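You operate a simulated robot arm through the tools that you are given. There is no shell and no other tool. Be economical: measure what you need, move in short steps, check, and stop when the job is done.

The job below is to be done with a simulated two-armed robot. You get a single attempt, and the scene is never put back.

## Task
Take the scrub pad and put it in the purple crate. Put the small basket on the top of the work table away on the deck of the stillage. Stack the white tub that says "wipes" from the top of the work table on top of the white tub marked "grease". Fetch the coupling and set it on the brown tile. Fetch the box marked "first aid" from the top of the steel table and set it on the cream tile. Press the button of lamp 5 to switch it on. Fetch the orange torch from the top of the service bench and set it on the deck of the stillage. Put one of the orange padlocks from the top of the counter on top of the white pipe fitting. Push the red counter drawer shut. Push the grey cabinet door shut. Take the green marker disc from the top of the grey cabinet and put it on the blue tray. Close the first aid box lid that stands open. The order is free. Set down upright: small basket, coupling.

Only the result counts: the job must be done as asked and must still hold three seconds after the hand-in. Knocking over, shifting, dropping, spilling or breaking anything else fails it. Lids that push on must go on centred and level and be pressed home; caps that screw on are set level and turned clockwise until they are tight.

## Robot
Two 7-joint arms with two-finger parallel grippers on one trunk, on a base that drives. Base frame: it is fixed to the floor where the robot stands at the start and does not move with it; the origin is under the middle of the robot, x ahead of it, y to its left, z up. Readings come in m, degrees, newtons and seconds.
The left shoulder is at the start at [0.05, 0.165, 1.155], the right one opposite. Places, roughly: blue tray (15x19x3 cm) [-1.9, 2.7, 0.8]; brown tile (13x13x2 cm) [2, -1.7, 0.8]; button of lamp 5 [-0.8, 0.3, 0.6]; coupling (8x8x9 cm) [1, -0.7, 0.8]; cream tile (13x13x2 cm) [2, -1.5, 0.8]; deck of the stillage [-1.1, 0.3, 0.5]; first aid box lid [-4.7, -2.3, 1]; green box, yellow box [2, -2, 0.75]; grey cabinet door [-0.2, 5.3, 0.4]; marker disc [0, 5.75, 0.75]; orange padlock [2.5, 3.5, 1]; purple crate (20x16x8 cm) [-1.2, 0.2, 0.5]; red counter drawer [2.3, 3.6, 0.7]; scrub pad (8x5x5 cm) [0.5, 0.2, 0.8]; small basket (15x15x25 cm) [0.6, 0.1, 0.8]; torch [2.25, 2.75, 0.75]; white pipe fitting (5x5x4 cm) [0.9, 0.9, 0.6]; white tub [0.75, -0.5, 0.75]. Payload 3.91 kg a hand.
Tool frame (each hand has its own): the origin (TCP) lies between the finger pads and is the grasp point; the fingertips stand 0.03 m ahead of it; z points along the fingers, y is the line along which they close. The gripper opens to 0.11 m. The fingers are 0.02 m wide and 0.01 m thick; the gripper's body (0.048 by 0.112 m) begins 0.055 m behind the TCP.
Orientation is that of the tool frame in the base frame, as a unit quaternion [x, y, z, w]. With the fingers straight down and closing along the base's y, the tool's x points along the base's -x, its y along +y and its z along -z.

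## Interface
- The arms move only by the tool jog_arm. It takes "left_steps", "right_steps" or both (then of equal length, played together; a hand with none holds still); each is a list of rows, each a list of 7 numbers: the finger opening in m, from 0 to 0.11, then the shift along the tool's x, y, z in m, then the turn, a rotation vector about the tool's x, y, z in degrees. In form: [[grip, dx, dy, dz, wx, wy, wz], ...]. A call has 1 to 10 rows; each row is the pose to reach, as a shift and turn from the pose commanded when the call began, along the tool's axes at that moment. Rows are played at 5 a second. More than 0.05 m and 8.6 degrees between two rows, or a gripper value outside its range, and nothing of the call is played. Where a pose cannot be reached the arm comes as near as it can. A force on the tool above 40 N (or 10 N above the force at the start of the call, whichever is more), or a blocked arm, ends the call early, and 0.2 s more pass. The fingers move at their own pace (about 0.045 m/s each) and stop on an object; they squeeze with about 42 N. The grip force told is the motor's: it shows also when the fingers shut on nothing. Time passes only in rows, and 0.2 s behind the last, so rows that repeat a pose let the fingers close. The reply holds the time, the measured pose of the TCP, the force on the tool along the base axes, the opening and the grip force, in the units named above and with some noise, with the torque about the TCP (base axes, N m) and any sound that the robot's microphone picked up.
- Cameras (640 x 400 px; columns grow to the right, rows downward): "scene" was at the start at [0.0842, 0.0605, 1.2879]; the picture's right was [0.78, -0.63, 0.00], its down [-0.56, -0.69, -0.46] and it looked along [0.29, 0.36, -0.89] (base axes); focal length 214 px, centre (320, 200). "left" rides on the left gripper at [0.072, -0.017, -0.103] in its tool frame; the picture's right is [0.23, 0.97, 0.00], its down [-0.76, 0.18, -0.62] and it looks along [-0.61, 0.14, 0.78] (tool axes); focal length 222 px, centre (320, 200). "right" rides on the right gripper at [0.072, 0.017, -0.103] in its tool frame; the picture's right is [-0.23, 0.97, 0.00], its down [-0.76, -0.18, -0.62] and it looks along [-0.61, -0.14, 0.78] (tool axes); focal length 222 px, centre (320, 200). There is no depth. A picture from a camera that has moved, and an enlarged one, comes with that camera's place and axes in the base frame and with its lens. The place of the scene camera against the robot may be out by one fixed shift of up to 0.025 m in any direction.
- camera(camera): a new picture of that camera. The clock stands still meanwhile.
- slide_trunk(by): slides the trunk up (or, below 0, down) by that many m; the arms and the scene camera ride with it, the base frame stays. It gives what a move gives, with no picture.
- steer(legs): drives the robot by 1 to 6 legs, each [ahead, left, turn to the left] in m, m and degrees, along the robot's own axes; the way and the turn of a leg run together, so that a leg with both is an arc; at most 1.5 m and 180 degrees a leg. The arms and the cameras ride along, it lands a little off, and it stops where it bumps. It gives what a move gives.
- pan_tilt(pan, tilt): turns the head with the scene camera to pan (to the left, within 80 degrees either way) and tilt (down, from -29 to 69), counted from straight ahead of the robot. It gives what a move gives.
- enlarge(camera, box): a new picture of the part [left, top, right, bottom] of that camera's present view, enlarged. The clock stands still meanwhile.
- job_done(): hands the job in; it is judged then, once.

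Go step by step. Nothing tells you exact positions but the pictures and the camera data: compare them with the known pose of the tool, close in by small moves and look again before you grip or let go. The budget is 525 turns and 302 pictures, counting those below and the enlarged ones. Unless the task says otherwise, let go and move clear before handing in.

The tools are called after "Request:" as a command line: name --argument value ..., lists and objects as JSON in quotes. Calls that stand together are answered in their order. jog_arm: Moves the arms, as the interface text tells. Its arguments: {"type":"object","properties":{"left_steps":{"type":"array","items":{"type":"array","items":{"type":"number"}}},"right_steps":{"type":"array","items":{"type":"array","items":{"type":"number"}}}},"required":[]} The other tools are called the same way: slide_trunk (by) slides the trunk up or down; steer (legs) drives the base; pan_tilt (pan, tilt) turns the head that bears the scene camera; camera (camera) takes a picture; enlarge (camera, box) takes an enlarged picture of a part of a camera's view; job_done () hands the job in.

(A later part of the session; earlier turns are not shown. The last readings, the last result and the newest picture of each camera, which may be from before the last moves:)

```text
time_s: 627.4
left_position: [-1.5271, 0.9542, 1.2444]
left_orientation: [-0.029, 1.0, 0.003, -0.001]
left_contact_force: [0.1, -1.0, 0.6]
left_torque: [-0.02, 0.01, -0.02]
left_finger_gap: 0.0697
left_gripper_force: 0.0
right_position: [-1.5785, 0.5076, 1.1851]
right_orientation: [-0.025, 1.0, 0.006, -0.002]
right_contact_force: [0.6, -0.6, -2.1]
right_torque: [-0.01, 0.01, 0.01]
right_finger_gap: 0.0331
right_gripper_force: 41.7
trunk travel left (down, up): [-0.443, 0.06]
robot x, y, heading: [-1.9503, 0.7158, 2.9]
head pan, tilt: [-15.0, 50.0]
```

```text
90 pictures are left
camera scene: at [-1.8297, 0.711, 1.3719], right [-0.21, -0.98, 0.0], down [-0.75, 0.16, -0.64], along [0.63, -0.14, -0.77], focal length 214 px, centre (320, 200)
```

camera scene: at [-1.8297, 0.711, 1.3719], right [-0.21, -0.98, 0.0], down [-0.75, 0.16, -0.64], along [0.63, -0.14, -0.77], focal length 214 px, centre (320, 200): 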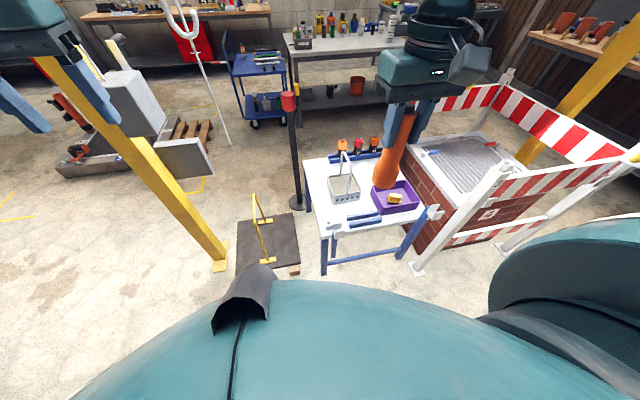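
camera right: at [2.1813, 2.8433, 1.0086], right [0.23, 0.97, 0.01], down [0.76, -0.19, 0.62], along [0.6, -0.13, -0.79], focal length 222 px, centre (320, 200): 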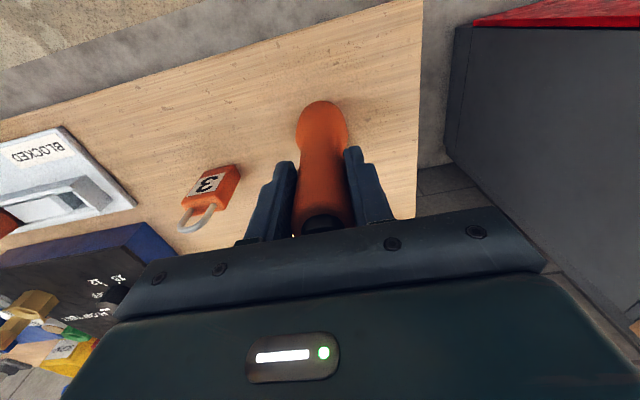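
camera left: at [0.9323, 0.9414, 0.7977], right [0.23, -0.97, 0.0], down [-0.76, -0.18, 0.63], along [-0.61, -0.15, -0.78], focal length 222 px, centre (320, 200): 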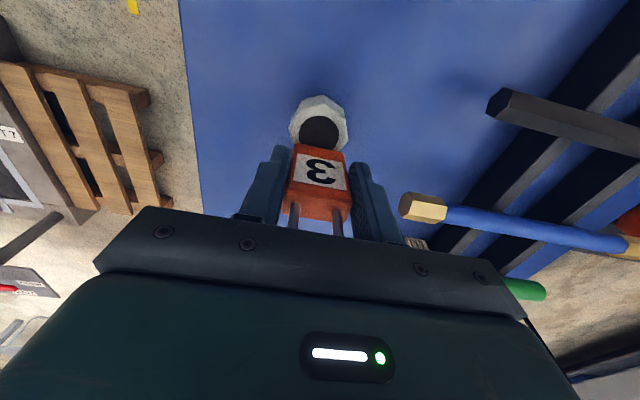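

Request:
jog_arm --left_steps '[[0.06, 0.04, -0.01, 0, 0, 0, 0], [0.05, 0.08, -0.03, 0, 0, 0, 0], [0.04, 0.12, -0.05, 0, 0, 0, 0], [0.04, 0.15, -0.07, 0, 0, 0, 0]]'

Request:
steer --legs '[[0, 0.045, -2.9], [0.31, 0, 0]]'

Request:
camera --camera "right"

```text
time_s: 628.4
left_position: [-1.6726, 0.8744, 1.2452]
left_orientation: [-0.03, 1.0, 0.003, -0.001]
left_contact_force: [0.1, 1.0, -0.2]
left_torque: [0.0, 0.0, 0.02]
left_finger_gap: 0.0401
left_gripper_force: 0.0
right_position: [-1.5775, 0.5073, 1.1869]
right_orientation: [-0.025, 1.0, 0.007, -0.002]
right_contact_force: [1.0, 0.2, -2.1]
right_torque: [0.01, 0.03, -0.01]
right_finger_gap: 0.0332
right_gripper_force: 41.4
trunk travel left (down, up): [-0.443, 0.06]
robot x, y, heading: [-1.9517, 0.7168, 2.8]
head pan, tilt: [-15.0, 50.0]
```

```text
time_s: 631.0
left_position: [-1.3572, 0.9067, 1.2452]
left_orientation: [-0.004, 1.0, 0.003, -0.001]
left_contact_force: [0.3, -0.2, -0.4]
left_torque: [0.02, 0.01, 0.02]
left_finger_gap: 0.0401
left_gripper_force: 0.0
right_position: [-1.2816, 0.5331, 1.1862]
right_orientation: [0.0, 1.0, 0.006, -0.002]
right_contact_force: [0.3, -0.6, -2.4]
right_torque: [0.02, 0.01, -0.02]
right_finger_gap: 0.0333
right_gripper_force: 42.4
trunk travel left (down, up): [-0.443, 0.06]
robot x, y, heading: [-1.6405, 0.7588, 0.1]
head pan, tilt: [-15.0, 50.0]
```

```text
89 pictures are left
camera right: at [-1.3524, 0.5508, 1.29], right [0.23, 0.97, 0.01], down [0.76, -0.19, 0.62], along [0.6, -0.13, -0.79], focal length 222 px, centre (320, 200)
```

right: 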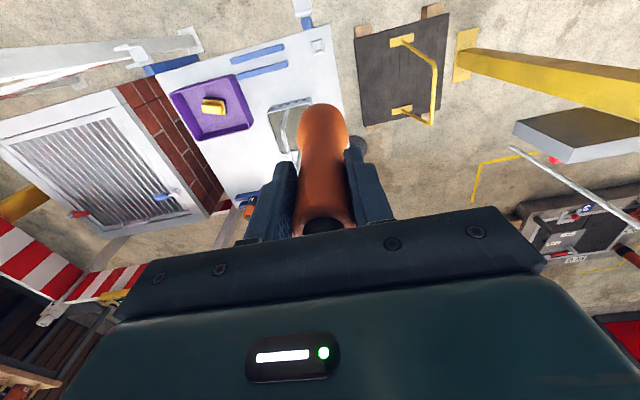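

Request:
jog_arm --right_steps '[[0.01, -0.04, 0.003, 0, 0, 0, 0], [0.01, -0.08, 0.006, 0.01, 0, 0, 0], [0.01, -0.12, 0.01, 0.03, 0, 0, 0], [0.01, -0.155, 0.01, 0.06, 0, 0, 0]]'

Request:
slide_trunk --by -0.3

Request:
camera --camera "right"

Request:
camera --camera "scene"

```text
time_s: 632.0
left_position: [-1.3568, 0.906, 1.2457]
left_orientation: [-0.005, 1.0, 0.002, 0.0]
left_contact_force: [0.9, -0.3, 0.3]
left_torque: [0.01, 0.01, -0.02]
left_finger_gap: 0.0401
left_gripper_force: 0.1
right_position: [-1.1265, 0.5445, 1.1242]
right_orientation: [0.0, 1.0, 0.006, -0.002]
right_contact_force: [0.6, -1.0, -2.1]
right_torque: [-0.03, 0.04, 0.0]
right_finger_gap: 0.033
right_gripper_force: 42.1
trunk travel left (down, up): [-0.443, 0.06]
robot x, y, heading: [-1.6397, 0.7593, -0.0]
head pan, tilt: [-15.0, 50.0]
```

```text
time_s: 635.0
left_position: [-1.3565, 0.9056, 0.945]
left_orientation: [-0.004, 1.0, 0.003, 0.0]
left_contact_force: [0.3, 0.5, 0.6]
left_torque: [0.01, 0.0, -0.02]
left_finger_gap: 0.0401
left_gripper_force: 0.1
right_position: [-1.1272, 0.5458, 0.8257]
right_orientation: [0.0, 1.0, 0.006, -0.002]
right_contact_force: [-0.2, 0.3, -0.9]
right_torque: [0.01, 0.0, -0.02]
right_finger_gap: 0.0332
right_gripper_force: 42.0
trunk travel left (down, up): [-0.143, 0.36]
robot x, y, heading: [-1.6463, 0.7595, 0.1]
head pan, tilt: [-15.0, 50.0]
```

```text
88 pictures are left
camera right: at [-1.1995, 0.5618, 0.9297], right [0.23, 0.97, 0.01], down [0.76, -0.19, 0.62], along [0.6, -0.13, -0.79], focal length 222 px, centre (320, 200)
```

right: 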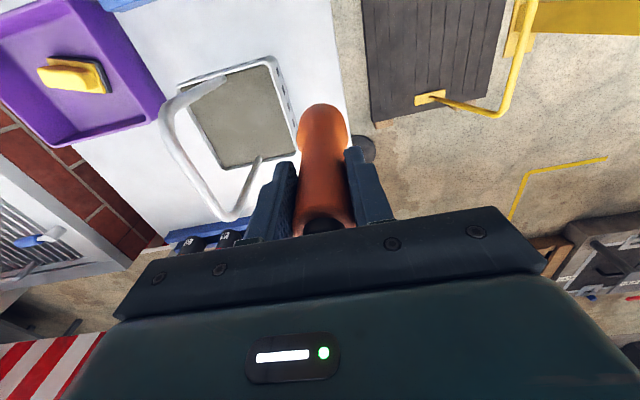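

```text
87 pictures are left
camera scene: at [-1.5238, 0.7506, 1.072], right [-0.26, -0.97, 0.0], down [-0.74, 0.2, -0.64], along [0.62, -0.17, -0.77], focal length 214 px, centre (320, 200)
```

scene: 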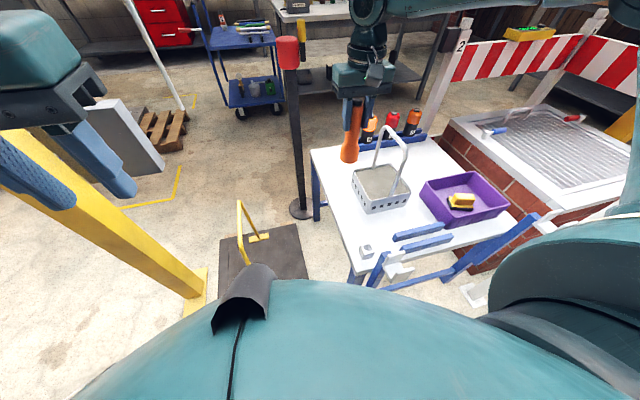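

Request:
jog_arm --right_steps '[[0.01, 0, 0, 0.04, 0, 0, 0], [0.01, 0, 0, 0.08, 0, 0, 0], [0.01, 0, 0, 0.12, 0, 0, 0]]'

Request:
camera --camera "right"

Request:
enlarge --camera "scene" --box '[300, 80, 460, 260]'

```text
time_s: 635.8
left_position: [-1.3584, 0.9066, 0.944]
left_orientation: [-0.004, 1.0, 0.003, -0.001]
left_contact_force: [0.4, -0.7, -0.1]
left_torque: [0.0, 0.02, -0.02]
left_finger_gap: 0.04
left_gripper_force: 0.0
right_position: [-1.1254, 0.5449, 0.7057]
right_orientation: [0.0, 1.0, 0.007, 0.0]
right_contact_force: [-0.1, -0.8, -1.3]
right_torque: [-0.03, 0.0, 0.01]
right_finger_gap: 0.0327
right_gripper_force: 42.1
trunk travel left (down, up): [-0.143, 0.36]
robot x, y, heading: [-1.6426, 0.756, -0.1]
head pan, tilt: [-15.0, 50.0]
```

```text
86 pictures are left
camera right: at [-1.1983, 0.5617, 0.8094], right [0.23, 0.97, 0.01], down [0.76, -0.19, 0.62], along [0.61, -0.13, -0.79], focal length 222 px, centre (320, 200)
```

right: 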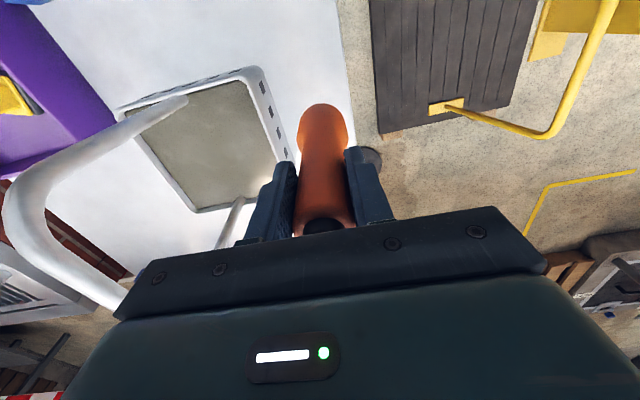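

```text
2.22 times, centred on (380, 170) of scene
camera zoom: at [-1.5237, 0.7505, 1.072], right [-0.26, -0.97, 0.0], down [-0.74, 0.2, -0.64], along [0.62, -0.17, -0.77], focal length 477 px, centre (187, 267)
```

zoom: 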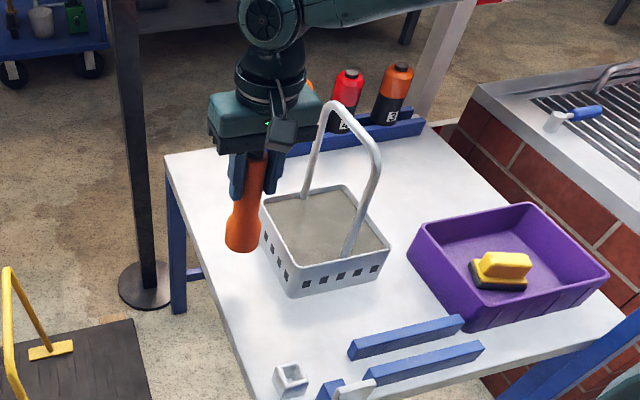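

Request:
jog_arm --right_steps '[[0.01, 0, -0.002, 0.03, 0, 0, 0], [0.01, 0, -0.002, 0.06, 0, 0, 0], [0.01, 0, -0.002, 0.075, 0, 0, 0]]'

Request:
camera --camera "right"

Request:
enlarge --camera "scene" --box '[300, 120, 420, 240]'

```text
time_s: 636.6
left_position: [-1.3571, 0.9075, 0.9444]
left_orientation: [-0.004, 1.0, 0.004, 0.0]
left_contact_force: [-0.3, -0.4, -0.1]
left_torque: [-0.02, 0.0, -0.03]
left_finger_gap: 0.0403
left_gripper_force: 0.1
right_position: [-1.1498, 0.5277, 0.6532]
right_orientation: [0.0, 1.0, 0.007, -0.001]
right_contact_force: [0.9, -0.3, -0.9]
right_torque: [0.02, -0.01, 0.01]
right_finger_gap: 0.0332
right_gripper_force: 41.3
right hand out of reach, approached as far as the arm can: row 1, 2, 3
trunk travel left (down, up): [-0.143, 0.36]
robot x, y, heading: [-1.6421, 0.7582, 0.1]
head pan, tilt: [-15.0, 50.0]
```

```text
84 pictures are left
camera right: at [-1.2211, 0.543, 0.7572], right [0.23, 0.97, 0.01], down [0.76, -0.19, 0.62], along [0.61, -0.13, -0.79], focal length 222 px, centre (320, 200)
```

right: 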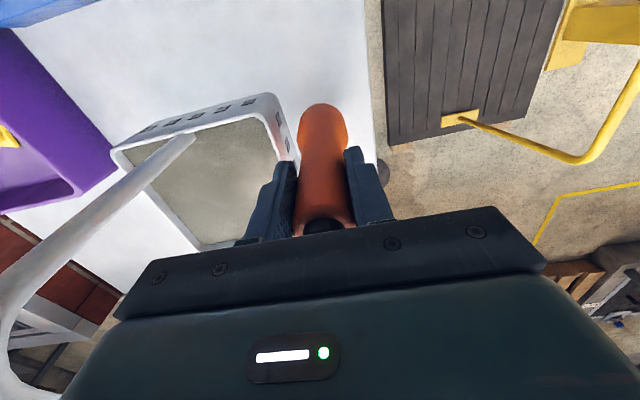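

```text
3.33 times, centred on (360, 180) of scene
camera zoom: at [-1.5237, 0.7506, 1.0719], right [-0.26, -0.97, 0.0], down [-0.74, 0.2, -0.64], along [0.62, -0.17, -0.77], focal length 715 px, centre (187, 267)
```

zoom: 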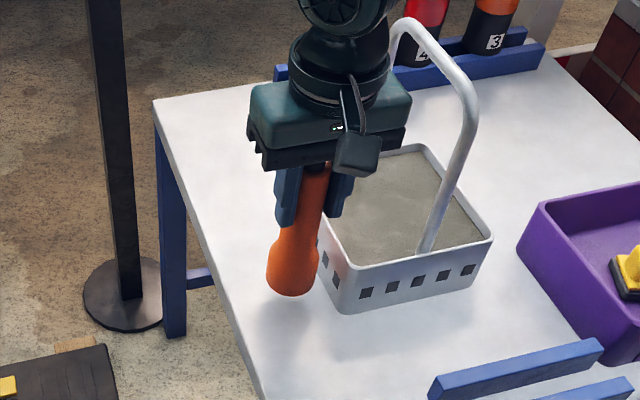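

Request:
jog_arm --right_steps '[[0.01, 0, 0.008, -0.03, 0, 0, 0], [0.01, -0.01, 0.018, -0.05, 0, 0, 0], [0.01, -0.015, 0.019, -0.06, 0, 0, 0]]'

Request:
slide_trunk --by -0.075

Request:
enlarge --camera "scene" --box '[300, 120, 420, 240]'

```text
time_s: 637.4
left_position: [-1.3582, 0.9073, 0.9447]
left_orientation: [-0.004, 1.0, 0.003, 0.0]
left_contact_force: [0.2, 0.4, -0.5]
left_torque: [0.0, -0.01, -0.01]
left_finger_gap: 0.0399
left_gripper_force: 0.0
right_position: [-1.1357, 0.5447, 0.7148]
right_orientation: [0.0, 1.0, 0.006, -0.002]
right_contact_force: [0.3, -0.2, -1.5]
right_torque: [0.0, 0.03, 0.01]
right_finger_gap: 0.0331
right_gripper_force: 41.8
trunk travel left (down, up): [-0.143, 0.36]
robot x, y, heading: [-1.643, 0.7578, 0.1]
head pan, tilt: [-15.0, 50.0]
```

```text
time_s: 638.5
left_position: [-1.3585, 0.9069, 0.87]
left_orientation: [-0.003, 1.0, 0.003, 0.001]
left_contact_force: [-0.3, -0.2, -0.1]
left_torque: [-0.02, 0.01, 0.02]
left_finger_gap: 0.0402
left_gripper_force: 0.1
right_position: [-1.1362, 0.5446, 0.6407]
right_orientation: [-0.001, 1.0, 0.006, -0.002]
right_contact_force: [0.3, 0.4, -1.8]
right_torque: [0.03, 0.03, 0.0]
right_finger_gap: 0.0329
right_gripper_force: 41.8
trunk travel left (down, up): [-0.068, 0.435]
robot x, y, heading: [-1.6433, 0.7593, 0.1]
head pan, tilt: [-15.0, 50.0]
```

```text
3.33 times, centred on (360, 180) of scene
camera zoom: at [-1.5238, 0.7506, 0.997], right [-0.26, -0.97, 0.0], down [-0.74, 0.2, -0.64], along [0.62, -0.17, -0.77], focal length 715 px, centre (187, 267)
```

zoom: 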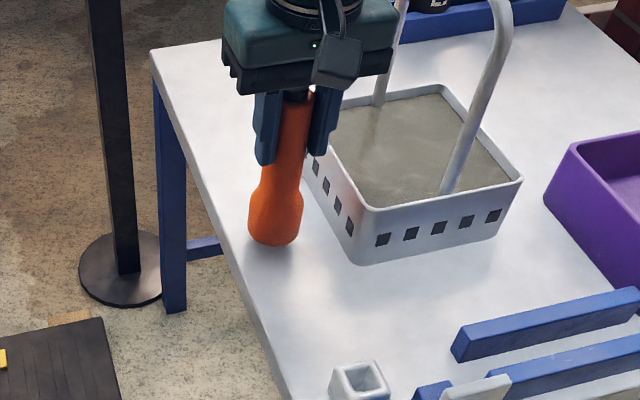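

Request:
jog_arm --right_steps '[[0.01, 0, -0.006, 0.003, 0, 0, 0]]'

Request:
slide_trunk --by -0.018

```text
time_s: 638.9
left_position: [-1.357, 0.9059, 0.8709]
left_orientation: [-0.003, 1.0, 0.003, 0.0]
left_contact_force: [-0.5, 0.1, 0.3]
left_torque: [0.02, 0.02, -0.03]
left_finger_gap: 0.0402
left_gripper_force: 0.1
right_position: [-1.1342, 0.5386, 0.6376]
right_orientation: [0.0, 1.0, 0.006, -0.002]
right_contact_force: [0.3, 0.7, -1.4]
right_torque: [-0.02, 0.03, -0.02]
right_finger_gap: 0.0331
right_gripper_force: 41.9
trunk travel left (down, up): [-0.068, 0.435]
robot x, y, heading: [-1.6443, 0.7607, -0.1]
head pan, tilt: [-15.0, 50.0]
```

```text
time_s: 639.6
left_position: [-1.3597, 0.9073, 0.8522]
left_orientation: [-0.004, 1.0, 0.003, 0.002]
left_contact_force: [-0.1, -0.3, -0.7]
left_torque: [0.0, 0.01, -0.03]
left_finger_gap: 0.0401
left_gripper_force: 0.1
right_position: [-1.134, 0.5381, 0.6237]
right_orientation: [0.0, 1.0, 0.006, 0.003]
right_contact_force: [-6.6, -2.7, 29.9]
right_torque: [-0.92, 0.36, -0.09]
right_finger_gap: 0.0329
right_gripper_force: 42.1
trunk travel left (down, up): [-0.05, 0.453]
robot x, y, heading: [-1.642, 0.757, -0.1]
head pan, tilt: [-15.0, 50.0]
```

Request:
jog_arm --right_steps '[[0.01, 0, 0, -0.004, 0, 0, 0], [0.036, 0, 0, -0.004, 0, 0, 0], [0.042, 0, 0, -0.004, 0, 0, 0], [0.046, 0, 0, -0.004, 0, 0, 0], [0.046, 0, 0, -0.004, 0, 0, 0]]'

Request:
enlarge --camera "scene" --box '[300, 100, 420, 220]'

```text
time_s: 640.8
left_position: [-1.3579, 0.9068, 0.8517]
left_orientation: [-0.003, 1.0, 0.003, 0.0]
left_contact_force: [0.7, -0.4, 0.6]
left_torque: [-0.02, -0.02, 0.01]
left_finger_gap: 0.04
left_gripper_force: 0.1
right_position: [-1.1341, 0.5386, 0.6232]
right_orientation: [0.0, 1.0, 0.006, -0.002]
right_contact_force: [0.0, 1.4, 0.5]
right_torque: [0.02, -0.02, -0.03]
right_finger_gap: 0.0459
right_gripper_force: 0.1
trunk travel left (down, up): [-0.05, 0.453]
robot x, y, heading: [-1.6423, 0.7581, -0.1]
head pan, tilt: [-15.0, 50.0]
```

```text
3.33 times, centred on (360, 160) of scene
camera zoom: at [-1.5238, 0.7506, 0.9789], right [-0.26, -0.97, 0.0], down [-0.74, 0.2, -0.64], along [0.62, -0.17, -0.77], focal length 715 px, centre (187, 333)
```

zoom: 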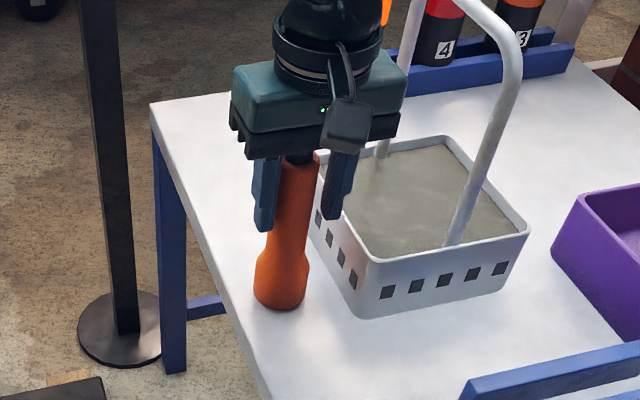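

Torch stands on the deck; raise straight up with the trunk.

Request:
slide_trunk --by 0.35

Request:
enlarge --camera "scene" --box '[260, 120, 480, 280]'

```text
time_s: 644.2
left_position: [-1.3566, 0.9056, 1.2027]
left_orientation: [-0.004, 1.0, 0.003, 0.0]
left_contact_force: [1.1, 0.3, 0.6]
left_torque: [0.02, -0.02, 0.02]
left_finger_gap: 0.0402
left_gripper_force: 0.0
right_position: [-1.1352, 0.5388, 0.9739]
right_orientation: [0.001, 1.0, 0.006, -0.002]
right_contact_force: [-0.2, 0.7, 0.1]
right_torque: [0.0, 0.02, 0.02]
right_finger_gap: 0.046
right_gripper_force: 0.0
trunk travel left (down, up): [-0.4, 0.103]
robot x, y, heading: [-1.6438, 0.7605, -0.1]
head pan, tilt: [-15.0, 50.0]
```

```text
2.50 times, centred on (370, 200) of scene
camera zoom: at [-1.5238, 0.7506, 1.3289], right [-0.26, -0.97, 0.0], down [-0.74, 0.2, -0.64], along [0.62, -0.17, -0.77], focal length 536 px, centre (195, 200)
```

zoom: 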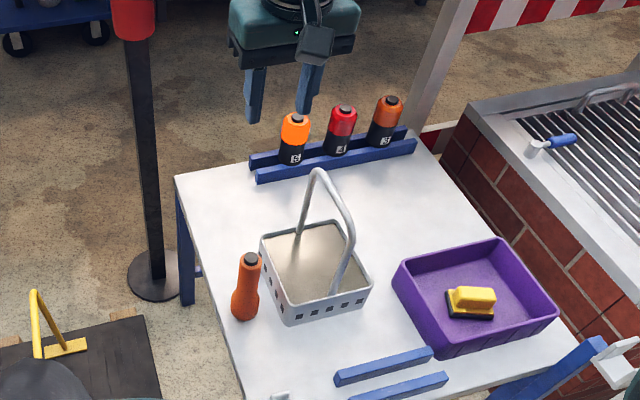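

Request:
steer --legs '[[-0.3, 0, 0], [0, 1.18, 0.1], [1.4, 0, 0], [0.31, -0.95, 0], [0.02, -0.95, 0]]'

```text
time_s: 667.9
left_position: [0.0952, 0.1814, 1.2024]
left_orientation: [-0.014, 1.0, 0.003, 0.0]
left_contact_force: [0.5, -0.2, 0.4]
left_torque: [0.01, 0.01, 0.03]
left_finger_gap: 0.0399
left_gripper_force: 0.0
right_position: [0.3257, -0.1807, 0.9741]
right_orientation: [-0.011, 1.0, 0.006, -0.003]
right_contact_force: [0.0, 0.1, 0.0]
right_torque: [0.0, 0.02, 0.03]
right_finger_gap: 0.0458
right_gripper_force: 0.0
trunk travel left (down, up): [-0.4, 0.103]
robot x, y, heading: [-0.1864, 0.0287, 1.1]
head pan, tilt: [-15.0, 50.0]
```

Request:
steer --legs '[[0, -1.38, -1.1]]'

Request:
pan_tilt --pan 0 --tilt 25

Request:
camera --camera "scene"

```text
time_s: 674.9
left_position: [0.1197, -1.2092, 1.2028]
left_orientation: [-0.009, 1.0, 0.004, 0.0]
left_contact_force: [0.2, -0.2, 0.1]
left_torque: [0.0, -0.01, 0.02]
left_finger_gap: 0.0401
left_gripper_force: 0.1
right_position: [0.3448, -1.5739, 0.9728]
right_orientation: [-0.005, 1.0, 0.005, -0.002]
right_contact_force: [-0.3, -1.0, 0.1]
right_torque: [-0.04, -0.01, -0.01]
right_finger_gap: 0.0459
right_gripper_force: 0.1
trunk travel left (down, up): [-0.4, 0.103]
robot x, y, heading: [-0.1638, -1.3598, 0.5]
head pan, tilt: [-15.0, 50.0]
```

```text
time_s: 675.8
left_position: [0.1199, -1.209, 1.2016]
left_orientation: [-0.01, 1.0, 0.004, 0.0]
left_contact_force: [-0.1, -0.2, -0.7]
left_torque: [0.03, -0.04, 0.0]
left_finger_gap: 0.04
left_gripper_force: 0.0
right_position: [0.3457, -1.5755, 0.9724]
right_orientation: [-0.006, 1.0, 0.006, -0.002]
right_contact_force: [-0.3, 0.1, -0.8]
right_torque: [0.0, -0.01, 0.02]
right_finger_gap: 0.046
right_gripper_force: 0.1
trunk travel left (down, up): [-0.4, 0.103]
robot x, y, heading: [-0.1642, -1.3617, 0.8]
head pan, tilt: [0.0, 25.0]
```

```text
79 pictures are left
camera scene: at [-0.027, -1.347, 1.3664], right [0.01, -1.0, 0.0], down [-0.42, 0.0, -0.91], along [0.91, 0.01, -0.42], focal length 214 px, centre (320, 200)
```

scene: 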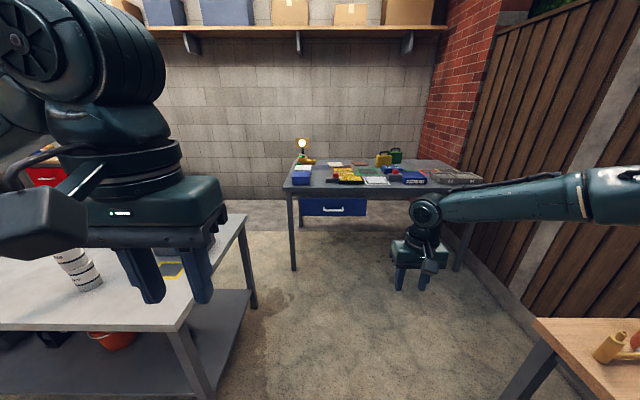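

Request:
jog_arm --right_steps '[[0.06, 0.04, 0, -0.03, 0, 0, 0], [0.08, 0.08, 0, -0.06, 0, 0, 0], [0.1, 0.11, 0, -0.1, 0, 0, 0], [0.11, 0.14, 0, -0.14, 0, 0, 0], [0.11, 0.17, 0, -0.18, 0, 0, 0]]'

Request:
steer --legs '[[0.97, -0.02, -0.8], [0, 0, 90]]'

Request:
pan_tilt --pan 0 --tilt 40

Request:
camera --camera "scene"

```text
time_s: 677.0
left_position: [0.1187, -1.2093, 1.2019]
left_orientation: [-0.009, 1.0, 0.003, 0.001]
left_contact_force: [0.2, -0.1, 0.0]
left_torque: [-0.03, -0.03, 0.0]
left_finger_gap: 0.04
left_gripper_force: 0.0
right_position: [0.1739, -1.5775, 1.1535]
right_orientation: [-0.005, 1.0, 0.006, -0.001]
right_contact_force: [-0.1, 0.3, 0.2]
right_torque: [-0.03, 0.02, 0.03]
right_finger_gap: 0.1101
right_gripper_force: 0.1
trunk travel left (down, up): [-0.4, 0.103]
robot x, y, heading: [-0.1624, -1.357, 0.1]
head pan, tilt: [0.0, 25.0]
```

```text
time_s: 685.9
left_position: [0.6597, -1.0887, 1.2016]
left_orientation: [0.718, -0.696, -0.002, 0.003]
left_contact_force: [0.7, -0.1, -0.5]
left_torque: [0.03, 0.0, 0.05]
left_finger_gap: 0.0399
left_gripper_force: 0.0
right_position: [1.0277, -1.029, 1.1539]
right_orientation: [0.716, -0.698, -0.003, 0.006]
right_contact_force: [0.5, 0.2, 0.9]
right_torque: [-0.01, -0.02, -0.02]
right_finger_gap: 0.1102
right_gripper_force: 0.0
trunk travel left (down, up): [-0.4, 0.103]
robot x, y, heading: [0.8139, -1.3689, 91.5]
head pan, tilt: [0.0, 25.0]
```

```text
time_s: 686.7
left_position: [0.6602, -1.0885, 1.2024]
left_orientation: [0.718, -0.696, -0.002, 0.003]
left_contact_force: [0.6, 0.3, 0.5]
left_torque: [-0.02, -0.03, -0.02]
left_finger_gap: 0.0399
left_gripper_force: 0.1
right_position: [1.0272, -1.0289, 1.1535]
right_orientation: [0.716, -0.698, -0.003, 0.006]
right_contact_force: [0.5, 0.3, 0.1]
right_torque: [0.0, 0.0, 0.01]
right_finger_gap: 0.11
right_gripper_force: 0.0
trunk travel left (down, up): [-0.4, 0.103]
robot x, y, heading: [0.815, -1.3717, 91.3]
head pan, tilt: [0.0, 40.0]
```

```text
78 pictures are left
camera scene: at [0.8264, -1.245, 1.3432], right [1.0, 0.02, 0.0], down [0.02, -0.64, -0.77], along [-0.02, 0.77, -0.64], focal length 214 px, centre (320, 200)
```

scene: 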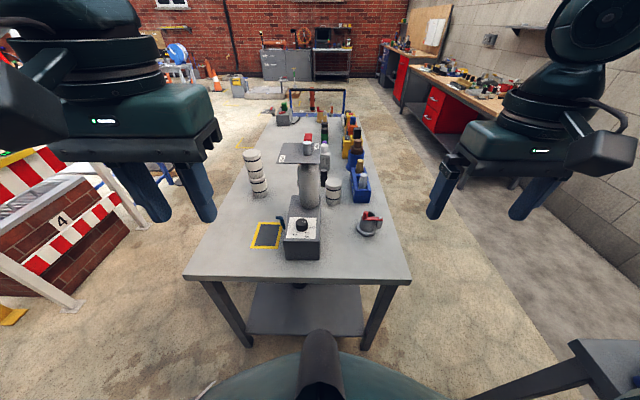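

Request:
enlarge --camera "scene" --box '[310, 170, 430, 260]'

```text
4.44 times, centred on (370, 215) of scene
camera zoom: at [0.8264, -1.245, 1.3432], right [1.0, 0.02, 0.0], down [0.02, -0.64, -0.77], along [-0.02, 0.77, -0.64], focal length 953 px, centre (98, 133)
```

zoom: 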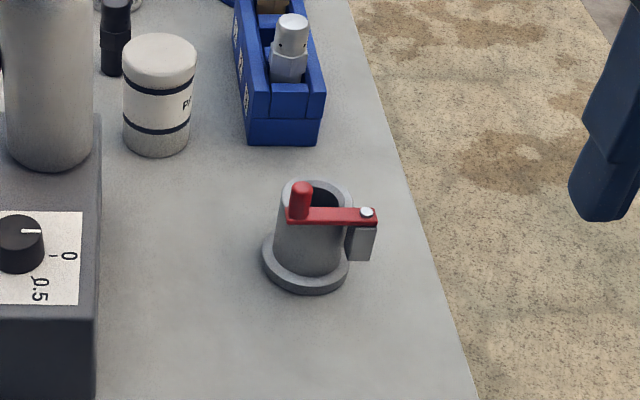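

Request:
steer --legs '[[0.14, 0, -1.3]]'

Request:
jog_arm --right_steps '[[0.11, -0.04, 0, 0.03, 0, 0, 0], [0.11, -0.08, 0, 0.06, 0, 0, 0], [0.11, -0.11, 0, 0.1, 0, 0, 0], [0.11, -0.14, 0, 0.13, 0, 0, 0]]'

Request:
camera --camera "right"

```text
time_s: 688.0
left_position: [0.6655, -0.9462, 1.2011]
left_orientation: [0.709, -0.705, -0.002, 0.002]
left_contact_force: [-1.2, 0.7, 0.2]
left_torque: [-0.02, -0.01, 0.0]
left_finger_gap: 0.0399
left_gripper_force: 0.1
right_position: [1.0342, -0.8951, 1.1535]
right_orientation: [-0.707, 0.707, 0.004, -0.006]
right_contact_force: [0.0, 0.3, 0.6]
right_torque: [-0.05, 0.03, 0.01]
right_finger_gap: 0.11
right_gripper_force: 0.0
trunk travel left (down, up): [-0.4, 0.103]
robot x, y, heading: [0.8151, -1.2316, 89.6]
head pan, tilt: [0.0, 40.0]
```

```text
time_s: 689.0
left_position: [0.6667, -0.9448, 1.2017]
left_orientation: [0.709, -0.706, -0.003, 0.003]
left_contact_force: [-0.2, 0.5, 0.7]
left_torque: [-0.02, -0.02, 0.02]
left_finger_gap: 0.0403
left_gripper_force: 0.0
right_position: [1.0328, -0.7557, 1.0238]
right_orientation: [-0.707, 0.708, 0.003, -0.006]
right_contact_force: [-0.2, 0.6, -0.6]
right_torque: [-0.07, 0.03, 0.01]
right_finger_gap: 0.11
right_gripper_force: 0.1
trunk travel left (down, up): [-0.4, 0.103]
robot x, y, heading: [0.8128, -1.2344, 89.7]
head pan, tilt: [0.0, 40.0]
```

```text
76 pictures are left
camera right: at [1.0189, -0.8269, 1.127], right [-0.97, 0.23, 0.01], down [0.19, 0.76, 0.62], along [0.13, 0.6, -0.79], focal length 222 px, centre (320, 200)
```

right: 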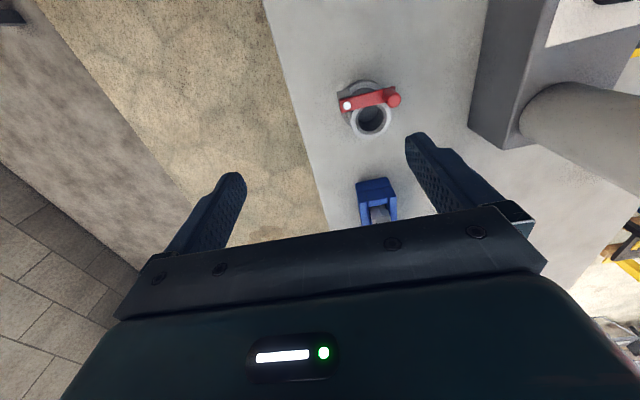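

Request:
enlarge --camera "right" --box '[310, 60, 430, 150]'

```text
4.44 times, centred on (370, 105) of right
camera zoom: at [1.0189, -0.8269, 1.127], right [-0.97, 0.23, 0.01], down [0.19, 0.76, 0.62], along [0.13, 0.6, -0.79], focal length 987 px, centre (98, 622)
```

zoom: 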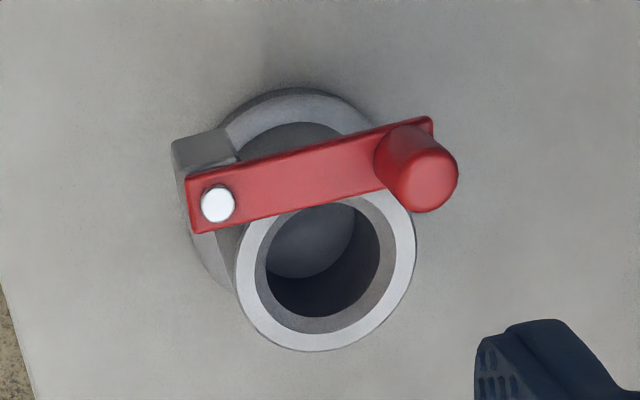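

Request:
jog_arm --right_steps '[[0.11, -0.022, 0.03, 0, 0, 0, 0], [0.11, -0.044, 0.061, 0, 0, 0, 0], [0.09, -0.044, 0.061, 0.04, 0, 0, 0], [0.085, -0.044, 0.061, 0.07, 0, 0, 0]]'

Request:
camera --camera "right"

Request:
enlarge --camera "scene" --box '[310, 160, 470, 290]'

```text
time_s: 690.0
left_position: [0.6659, -0.9467, 1.2018]
left_orientation: [0.709, -0.706, -0.003, 0.002]
left_contact_force: [0.6, -0.1, 0.1]
left_torque: [0.0, 0.02, 0.0]
left_finger_gap: 0.0402
left_gripper_force: 0.0
right_position: [0.999, -0.7397, 0.9689]
right_orientation: [-0.707, 0.708, 0.004, -0.005]
right_contact_force: [0.0, -0.3, 0.2]
right_torque: [0.01, 0.02, 0.04]
right_finger_gap: 0.0854
right_gripper_force: 0.0
right hand out of reach, approached as far as the arm can: row 2, 3, 4
trunk travel left (down, up): [-0.4, 0.103]
robot x, y, heading: [0.8122, -1.233, 89.9]
head pan, tilt: [0.0, 40.0]
```

```text
74 pictures are left
camera right: at [0.9838, -0.8115, 1.0722], right [-0.97, 0.23, 0.01], down [0.19, 0.76, 0.62], along [0.13, 0.61, -0.79], focal length 222 px, centre (320, 200)
```

right: 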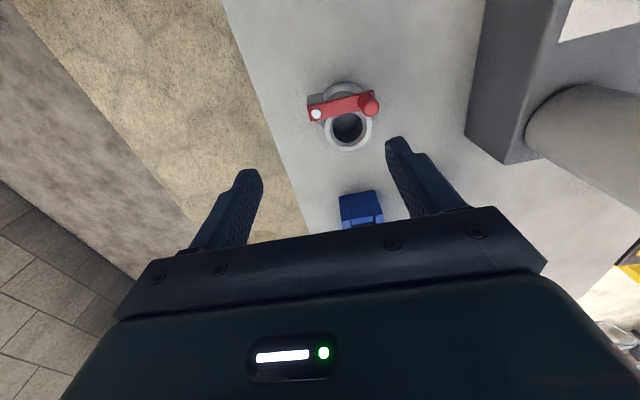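

```text
3.08 times, centred on (390, 225) of scene
camera zoom: at [0.8281, -1.1062, 1.3432], right [1.0, 0.0, 0.0], down [0.0, -0.64, -0.77], along [0.0, 0.77, -0.64], focal length 660 px, centre (105, 123)
```

zoom: 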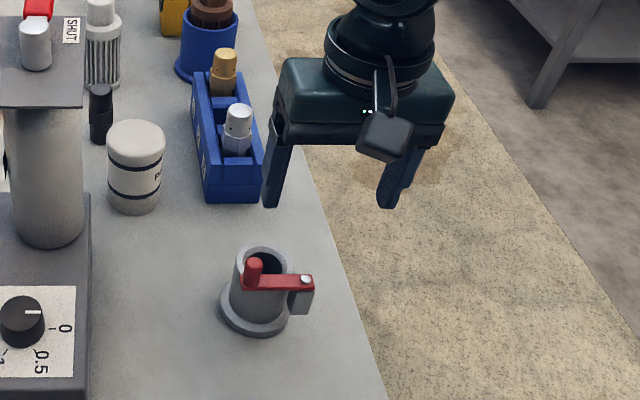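

Request:
steer --legs '[[0.04, 0.07, 0]]'

Request:
jog_arm --right_steps '[[0.085, 0.015, -0.03, 0, 0, 0, 0], [0.085, 0.015, -0.04, 0.02, 0, 0, 0]]'

Request:
camera --camera "right"

```text
time_s: 691.1
left_position: [0.5941, -0.9053, 1.2017]
left_orientation: [0.71, -0.705, -0.002, 0.002]
left_contact_force: [-0.4, 0.6, 0.8]
left_torque: [0.0, -0.04, -0.02]
left_finger_gap: 0.0399
left_gripper_force: 0.1
right_position: [0.9272, -0.698, 0.9688]
right_orientation: [-0.707, 0.707, 0.002, -0.006]
right_contact_force: [-0.3, -0.2, -0.3]
right_torque: [-0.02, -0.03, 0.02]
right_finger_gap: 0.085
right_gripper_force: 0.1
trunk travel left (down, up): [-0.4, 0.103]
robot x, y, heading: [0.7421, -1.1909, 89.9]
head pan, tilt: [0.0, 40.0]
```

```text
time_s: 691.7
left_position: [0.5955, -0.906, 1.2025]
left_orientation: [0.71, -0.704, -0.003, 0.003]
left_contact_force: [0.2, 0.9, 0.4]
left_torque: [-0.04, 0.01, 0.02]
left_finger_gap: 0.0399
left_gripper_force: 0.0
right_position: [0.9667, -0.7154, 0.9483]
right_orientation: [-0.707, 0.708, 0.003, -0.005]
right_contact_force: [0.3, 0.3, 0.1]
right_torque: [0.01, 0.0, -0.01]
right_finger_gap: 0.085
right_gripper_force: 0.0
trunk travel left (down, up): [-0.4, 0.103]
robot x, y, heading: [0.7426, -1.1865, 90.0]
head pan, tilt: [0.0, 40.0]
```

```text
72 pictures are left
camera right: at [0.953, -0.7855, 1.052], right [-0.97, 0.23, 0.01], down [0.19, 0.76, 0.62], along [0.13, 0.6, -0.79], focal length 222 px, centre (320, 200)
```

right: 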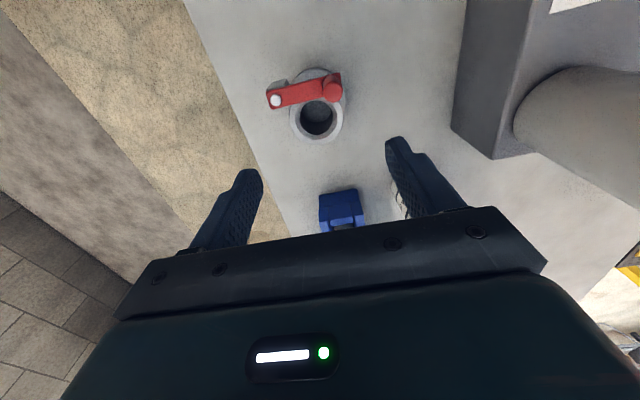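

Request:
jog_arm --right_steps '[[0.085, -0.007, -0.001, 0.03, 0, 0, 0], [0.085, -0.007, -0.001, 0.06, 0, 0, 0], [0.085, -0.007, -0.001, 0.09, 0, 0, 0]]'

Request:
enlarge --camera "right" --box '[200, 60, 460, 240]'

Request:
enlarge --camera "scene" --box '[340, 170, 480, 280]'

```text
time_s: 692.5
left_position: [0.5957, -0.9059, 1.2033]
left_orientation: [0.709, -0.705, -0.002, 0.002]
left_contact_force: [-0.9, 0.0, -0.6]
left_torque: [0.02, 0.0, -0.03]
left_finger_gap: 0.0401
left_gripper_force: 0.1
right_position: [0.9827, -0.724, 0.8796]
right_orientation: [-0.706, 0.708, 0.004, -0.006]
right_contact_force: [0.5, 0.6, -0.5]
right_torque: [0.0, 0.03, 0.01]
right_finger_gap: 0.085
right_gripper_force: 0.0
right hand out of reach, approached as far as the arm can: row 2, 3
trunk travel left (down, up): [-0.4, 0.103]
robot x, y, heading: [0.7455, -1.1893, 89.8]
head pan, tilt: [0.0, 40.0]
```

```text
2.22 times, centred on (330, 150) of right
camera zoom: at [0.9681, -0.7958, 0.9833], right [-0.97, 0.23, 0.01], down [0.19, 0.76, 0.62], along [0.13, 0.61, -0.78], focal length 494 px, centre (298, 311)
```

zoom: 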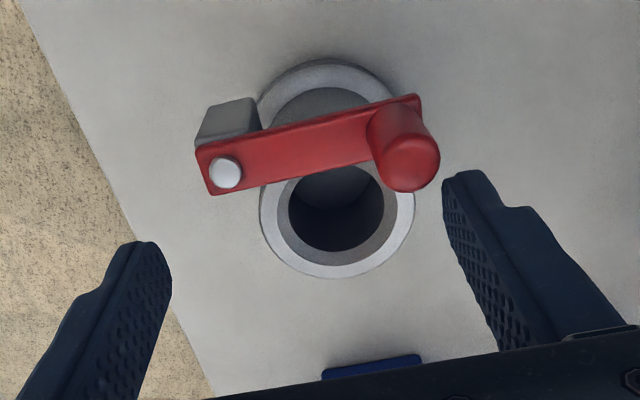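

```text
3.64 times, centred on (410, 225) of scene
camera zoom: at [0.7581, -1.065, 1.3431], right [1.0, 0.0, 0.0], down [0.0, -0.64, -0.77], along [0.0, 0.77, -0.64], focal length 780 px, centre (-7, 109)
```

zoom: 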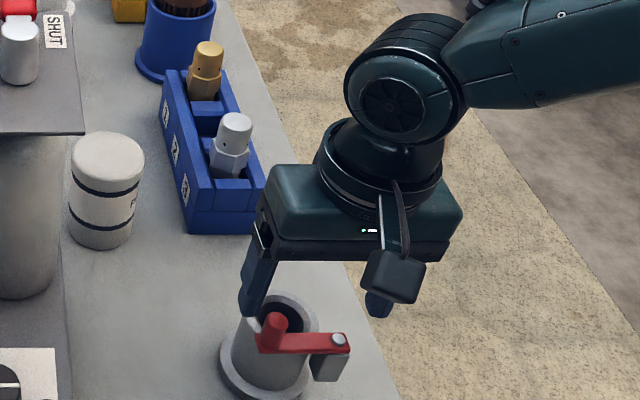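

Request:
jog_arm --right_steps '[[0.085, 0, 0.005, -0.04, 0, 0, 0], [0.085, -0.005, 0.011, -0.08, 0, 0, 0], [0.085, -0.01, 0.011, -0.11, 0, 0, 0]]'

Request:
slide_trunk --by -0.12

Request:
enlarge --camera "right" --box '[200, 60, 460, 240]'

```text
time_s: 693.3
left_position: [0.5956, -0.9057, 1.2027]
left_orientation: [0.709, -0.705, -0.002, 0.002]
left_contact_force: [0.2, 0.4, -0.5]
left_torque: [-0.02, 0.03, 0.0]
left_finger_gap: 0.0402
left_gripper_force: 0.0
right_position: [0.9749, -0.7143, 0.9903]
right_orientation: [-0.707, 0.707, 0.004, -0.005]
right_contact_force: [-0.1, 0.9, -0.5]
right_torque: [-0.02, 0.01, 0.01]
right_finger_gap: 0.0846
right_gripper_force: 0.1
trunk travel left (down, up): [-0.4, 0.103]
robot x, y, heading: [0.745, -1.1909, 90.0]
head pan, tilt: [0.0, 40.0]
```

```text
time_s: 694.8
left_position: [0.5966, -0.9074, 1.083]
left_orientation: [0.71, -0.704, -0.003, 0.002]
left_contact_force: [0.5, -0.4, 0.1]
left_torque: [-0.02, -0.01, 0.01]
left_finger_gap: 0.0399
left_gripper_force: 0.1
right_position: [0.9758, -0.7154, 0.8704]
right_orientation: [-0.706, 0.708, 0.004, -0.005]
right_contact_force: [0.3, -0.3, 0.7]
right_torque: [-0.02, 0.0, 0.03]
right_finger_gap: 0.0851
right_gripper_force: 0.1
trunk travel left (down, up): [-0.28, 0.223]
robot x, y, heading: [0.7438, -1.1891, 90.0]
head pan, tilt: [0.0, 40.0]
```

```text
2.22 times, centred on (330, 150) of right
camera zoom: at [0.9597, -0.7859, 0.9739], right [-0.97, 0.23, 0.01], down [0.19, 0.76, 0.62], along [0.13, 0.6, -0.79], focal length 494 px, centre (298, 311)
```

zoom: 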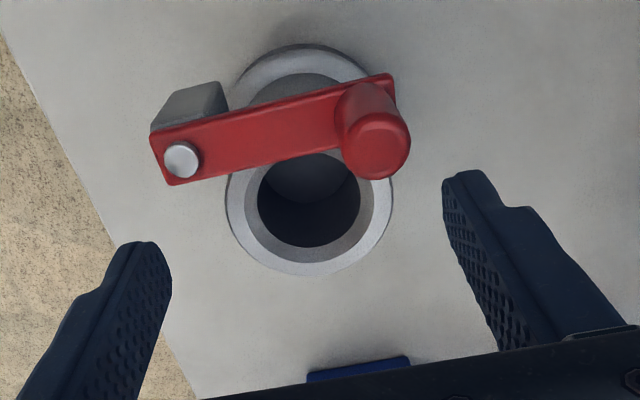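

Request:
jog_arm --right_steps '[[0.085, -0.002, 0.006, 0.02, 0, 0, 0], [0.085, -0.003, 0.006, 0.042, 0, 0, 0], [0.07, -0.003, 0.006, 0.042, 0, 0, 0], [0.05, -0.003, 0.006, 0.042, 0, 0, 0], [0.03, -0.003, 0.006, 0.042, 0, 0, 0], [0.03, -0.003, 0.006, 0.042, 0, 0, 0]]'

Request:
enlarge --camera "right" --box '[200, 60, 460, 240]'

Request:
enlarge --camera "scene" --box '[340, 190, 480, 300]'

```text
time_s: 696.2
left_position: [0.5965, -0.9053, 1.081]
left_orientation: [0.709, -0.705, -0.003, 0.003]
left_contact_force: [-0.4, 0.4, 0.2]
left_torque: [0.0, 0.0, 0.01]
left_finger_gap: 0.0399
left_gripper_force: 0.1
right_position: [0.9667, -0.7117, 0.828]
right_orientation: [-0.706, 0.708, 0.004, -0.005]
right_contact_force: [0.9, 1.0, -0.7]
right_torque: [0.09, -0.14, 0.03]
right_finger_gap: 0.0558
right_gripper_force: 42.0
trunk travel left (down, up): [-0.28, 0.223]
robot x, y, heading: [0.744, -1.1916, 89.9]
head pan, tilt: [0.0, 40.0]
```

```text
2.22 times, centred on (330, 150) of right
camera zoom: at [0.9525, -0.7827, 0.9323], right [-0.97, 0.23, 0.01], down [0.19, 0.76, 0.62], along [0.13, 0.6, -0.79], focal length 494 px, centre (298, 311)
```

zoom: 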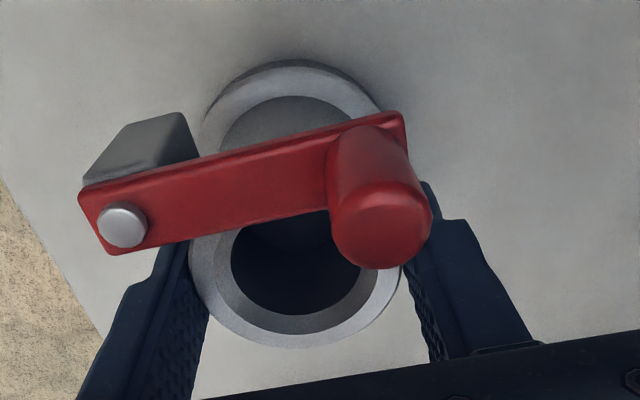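

```text
3.64 times, centred on (410, 245) of scene
camera zoom: at [0.7582, -1.0652, 1.2231], right [1.0, 0.0, 0.0], down [0.0, -0.64, -0.77], along [0.0, 0.77, -0.64], focal length 780 px, centre (-7, 36)
```

zoom: 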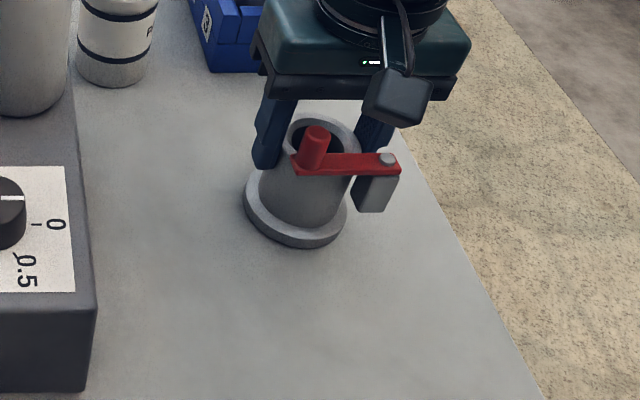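

Request:
slide_trunk --by 0.2

Request:
steer --legs '[[-0.3, 0, 0], [0, 0, -90]]'

Request:
pan_tilt --pan -10 --tilt 35

Request:
camera --camera "scene"

```text
time_s: 698.3
left_position: [0.5968, -0.9053, 1.2823]
left_orientation: [0.71, -0.705, -0.003, 0.003]
left_contact_force: [-0.2, -0.9, 0.2]
left_torque: [0.01, 0.0, 0.0]
left_finger_gap: 0.04
left_gripper_force: 0.0
right_position: [0.9671, -0.7113, 1.0276]
right_orientation: [-0.706, 0.708, 0.003, -0.006]
right_contact_force: [-0.2, 0.3, -2.9]
right_torque: [0.05, -0.01, 0.0]
right_finger_gap: 0.0559
right_gripper_force: 42.4
trunk travel left (down, up): [-0.48, 0.023]
robot x, y, heading: [0.7407, -1.1895, 89.9]
head pan, tilt: [0.0, 40.0]
```

```text
time_s: 704.2
left_position: [1.0316, -1.348, 1.2828]
left_orientation: [0.006, 1.0, 0.004, 0.001]
left_contact_force: [-0.3, 0.3, 0.1]
left_torque: [0.01, 0.03, 0.02]
left_finger_gap: 0.0398
left_gripper_force: 0.1
right_position: [1.2177, -1.7232, 1.0281]
right_orientation: [0.011, 1.0, 0.008, -0.002]
right_contact_force: [0.0, -0.3, -3.0]
right_torque: [0.04, -0.02, -0.02]
right_finger_gap: 0.0554
right_gripper_force: 42.0
trunk travel left (down, up): [-0.48, 0.023]
robot x, y, heading: [0.7414, -1.489, -1.3]
head pan, tilt: [0.0, 40.0]
```

```text
time_s: 705.0
left_position: [1.0299, -1.3471, 1.2828]
left_orientation: [0.007, 1.0, 0.004, -0.001]
left_contact_force: [1.0, 0.1, -0.5]
left_torque: [0.01, 0.02, 0.01]
left_finger_gap: 0.0399
left_gripper_force: 0.2
right_position: [1.217, -1.7236, 1.0279]
right_orientation: [0.01, 1.0, 0.008, -0.002]
right_contact_force: [-0.1, 0.0, -3.7]
right_torque: [0.01, -0.03, 0.02]
right_finger_gap: 0.0553
right_gripper_force: 41.9
trunk travel left (down, up): [-0.48, 0.023]
robot x, y, heading: [0.7413, -1.4913, -1.3]
head pan, tilt: [-10.0, 35.0]
```

```text
66 pictures are left
camera scene: at [0.8735, -1.4959, 1.4306], right [-0.19, -0.98, 0.0], down [-0.56, 0.11, -0.82], along [0.8, -0.16, -0.57], focal length 214 px, centre (320, 200)
```

scene: 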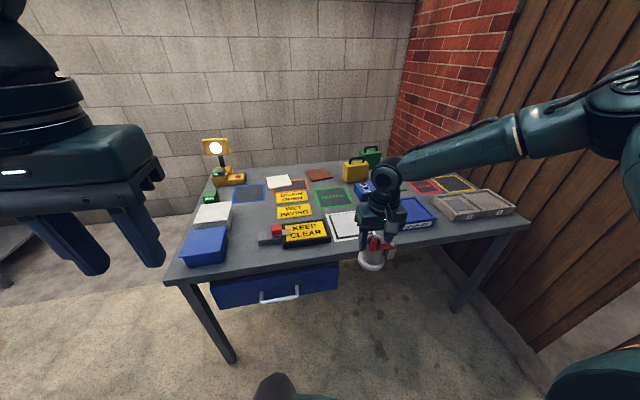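

Request:
enlarge --camera "scene" --box '[170, 130, 450, 290]'

```text
2.29 times, centred on (310, 210) of scene
camera zoom: at [0.8735, -1.4959, 1.4306], right [-0.19, -0.98, 0.0], down [-0.56, 0.11, -0.82], along [0.8, -0.16, -0.57], focal length 490 px, centre (343, 177)
```

zoom: 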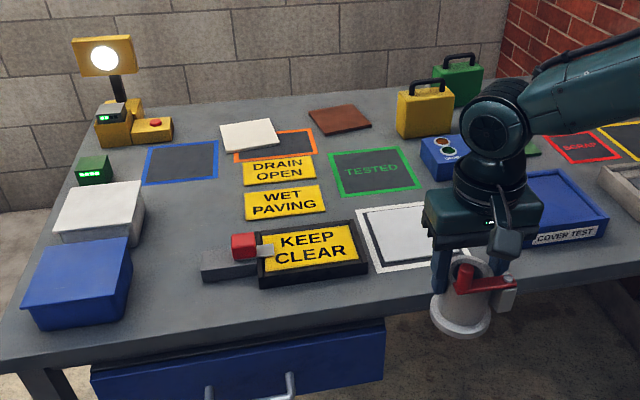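

Request:
jog_arm --right_steps '[[0.03, 0.02, 0, -0.035, 0, 0, 0], [0.03, 0.05, 0, -0.07, 0, 0, 0], [0.03, 0.08, 0, -0.1, 0, 0, 0]]'

Request:
steer --legs '[[-0.9, 0.1, 1.3], [0, 1.4, 0], [-0.03, 0.97, 0], [-0.33, 0.9, 0], [0, 1.3, 0]]'

```text
time_s: 705.8
left_position: [1.0308, -1.349, 1.2817]
left_orientation: [0.007, 1.0, 0.003, 0.0]
left_contact_force: [-0.6, -0.2, 0.0]
left_torque: [0.0, -0.01, 0.04]
left_finger_gap: 0.04
left_gripper_force: 0.1
right_position: [1.1366, -1.7235, 1.1316]
right_orientation: [0.01, 1.0, 0.005, -0.001]
right_contact_force: [-0.1, -0.6, -2.6]
right_torque: [0.01, -0.04, 0.0]
right_finger_gap: 0.0552
right_gripper_force: 42.6
trunk travel left (down, up): [-0.48, 0.023]
robot x, y, heading: [0.7441, -1.4884, -1.2]
head pan, tilt: [-10.0, 35.0]
```

```text
time_s: 732.6
left_position: [-0.2824, 3.3403, 1.282]
left_orientation: [0.003, 1.0, 0.004, 0.0]
left_contact_force: [-0.2, 0.6, 0.5]
left_torque: [-0.01, -0.02, -0.01]
left_finger_gap: 0.0399
left_gripper_force: 0.0
right_position: [-0.1724, 2.967, 1.1307]
right_orientation: [0.007, 1.0, 0.006, -0.001]
right_contact_force: [-0.2, -0.2, -2.9]
right_torque: [-0.01, 0.01, 0.01]
right_finger_gap: 0.0552
right_gripper_force: 42.0
trunk travel left (down, up): [-0.48, 0.023]
robot x, y, heading: [-0.5691, 3.1952, -0.8]
head pan, tilt: [-10.0, 35.0]
```

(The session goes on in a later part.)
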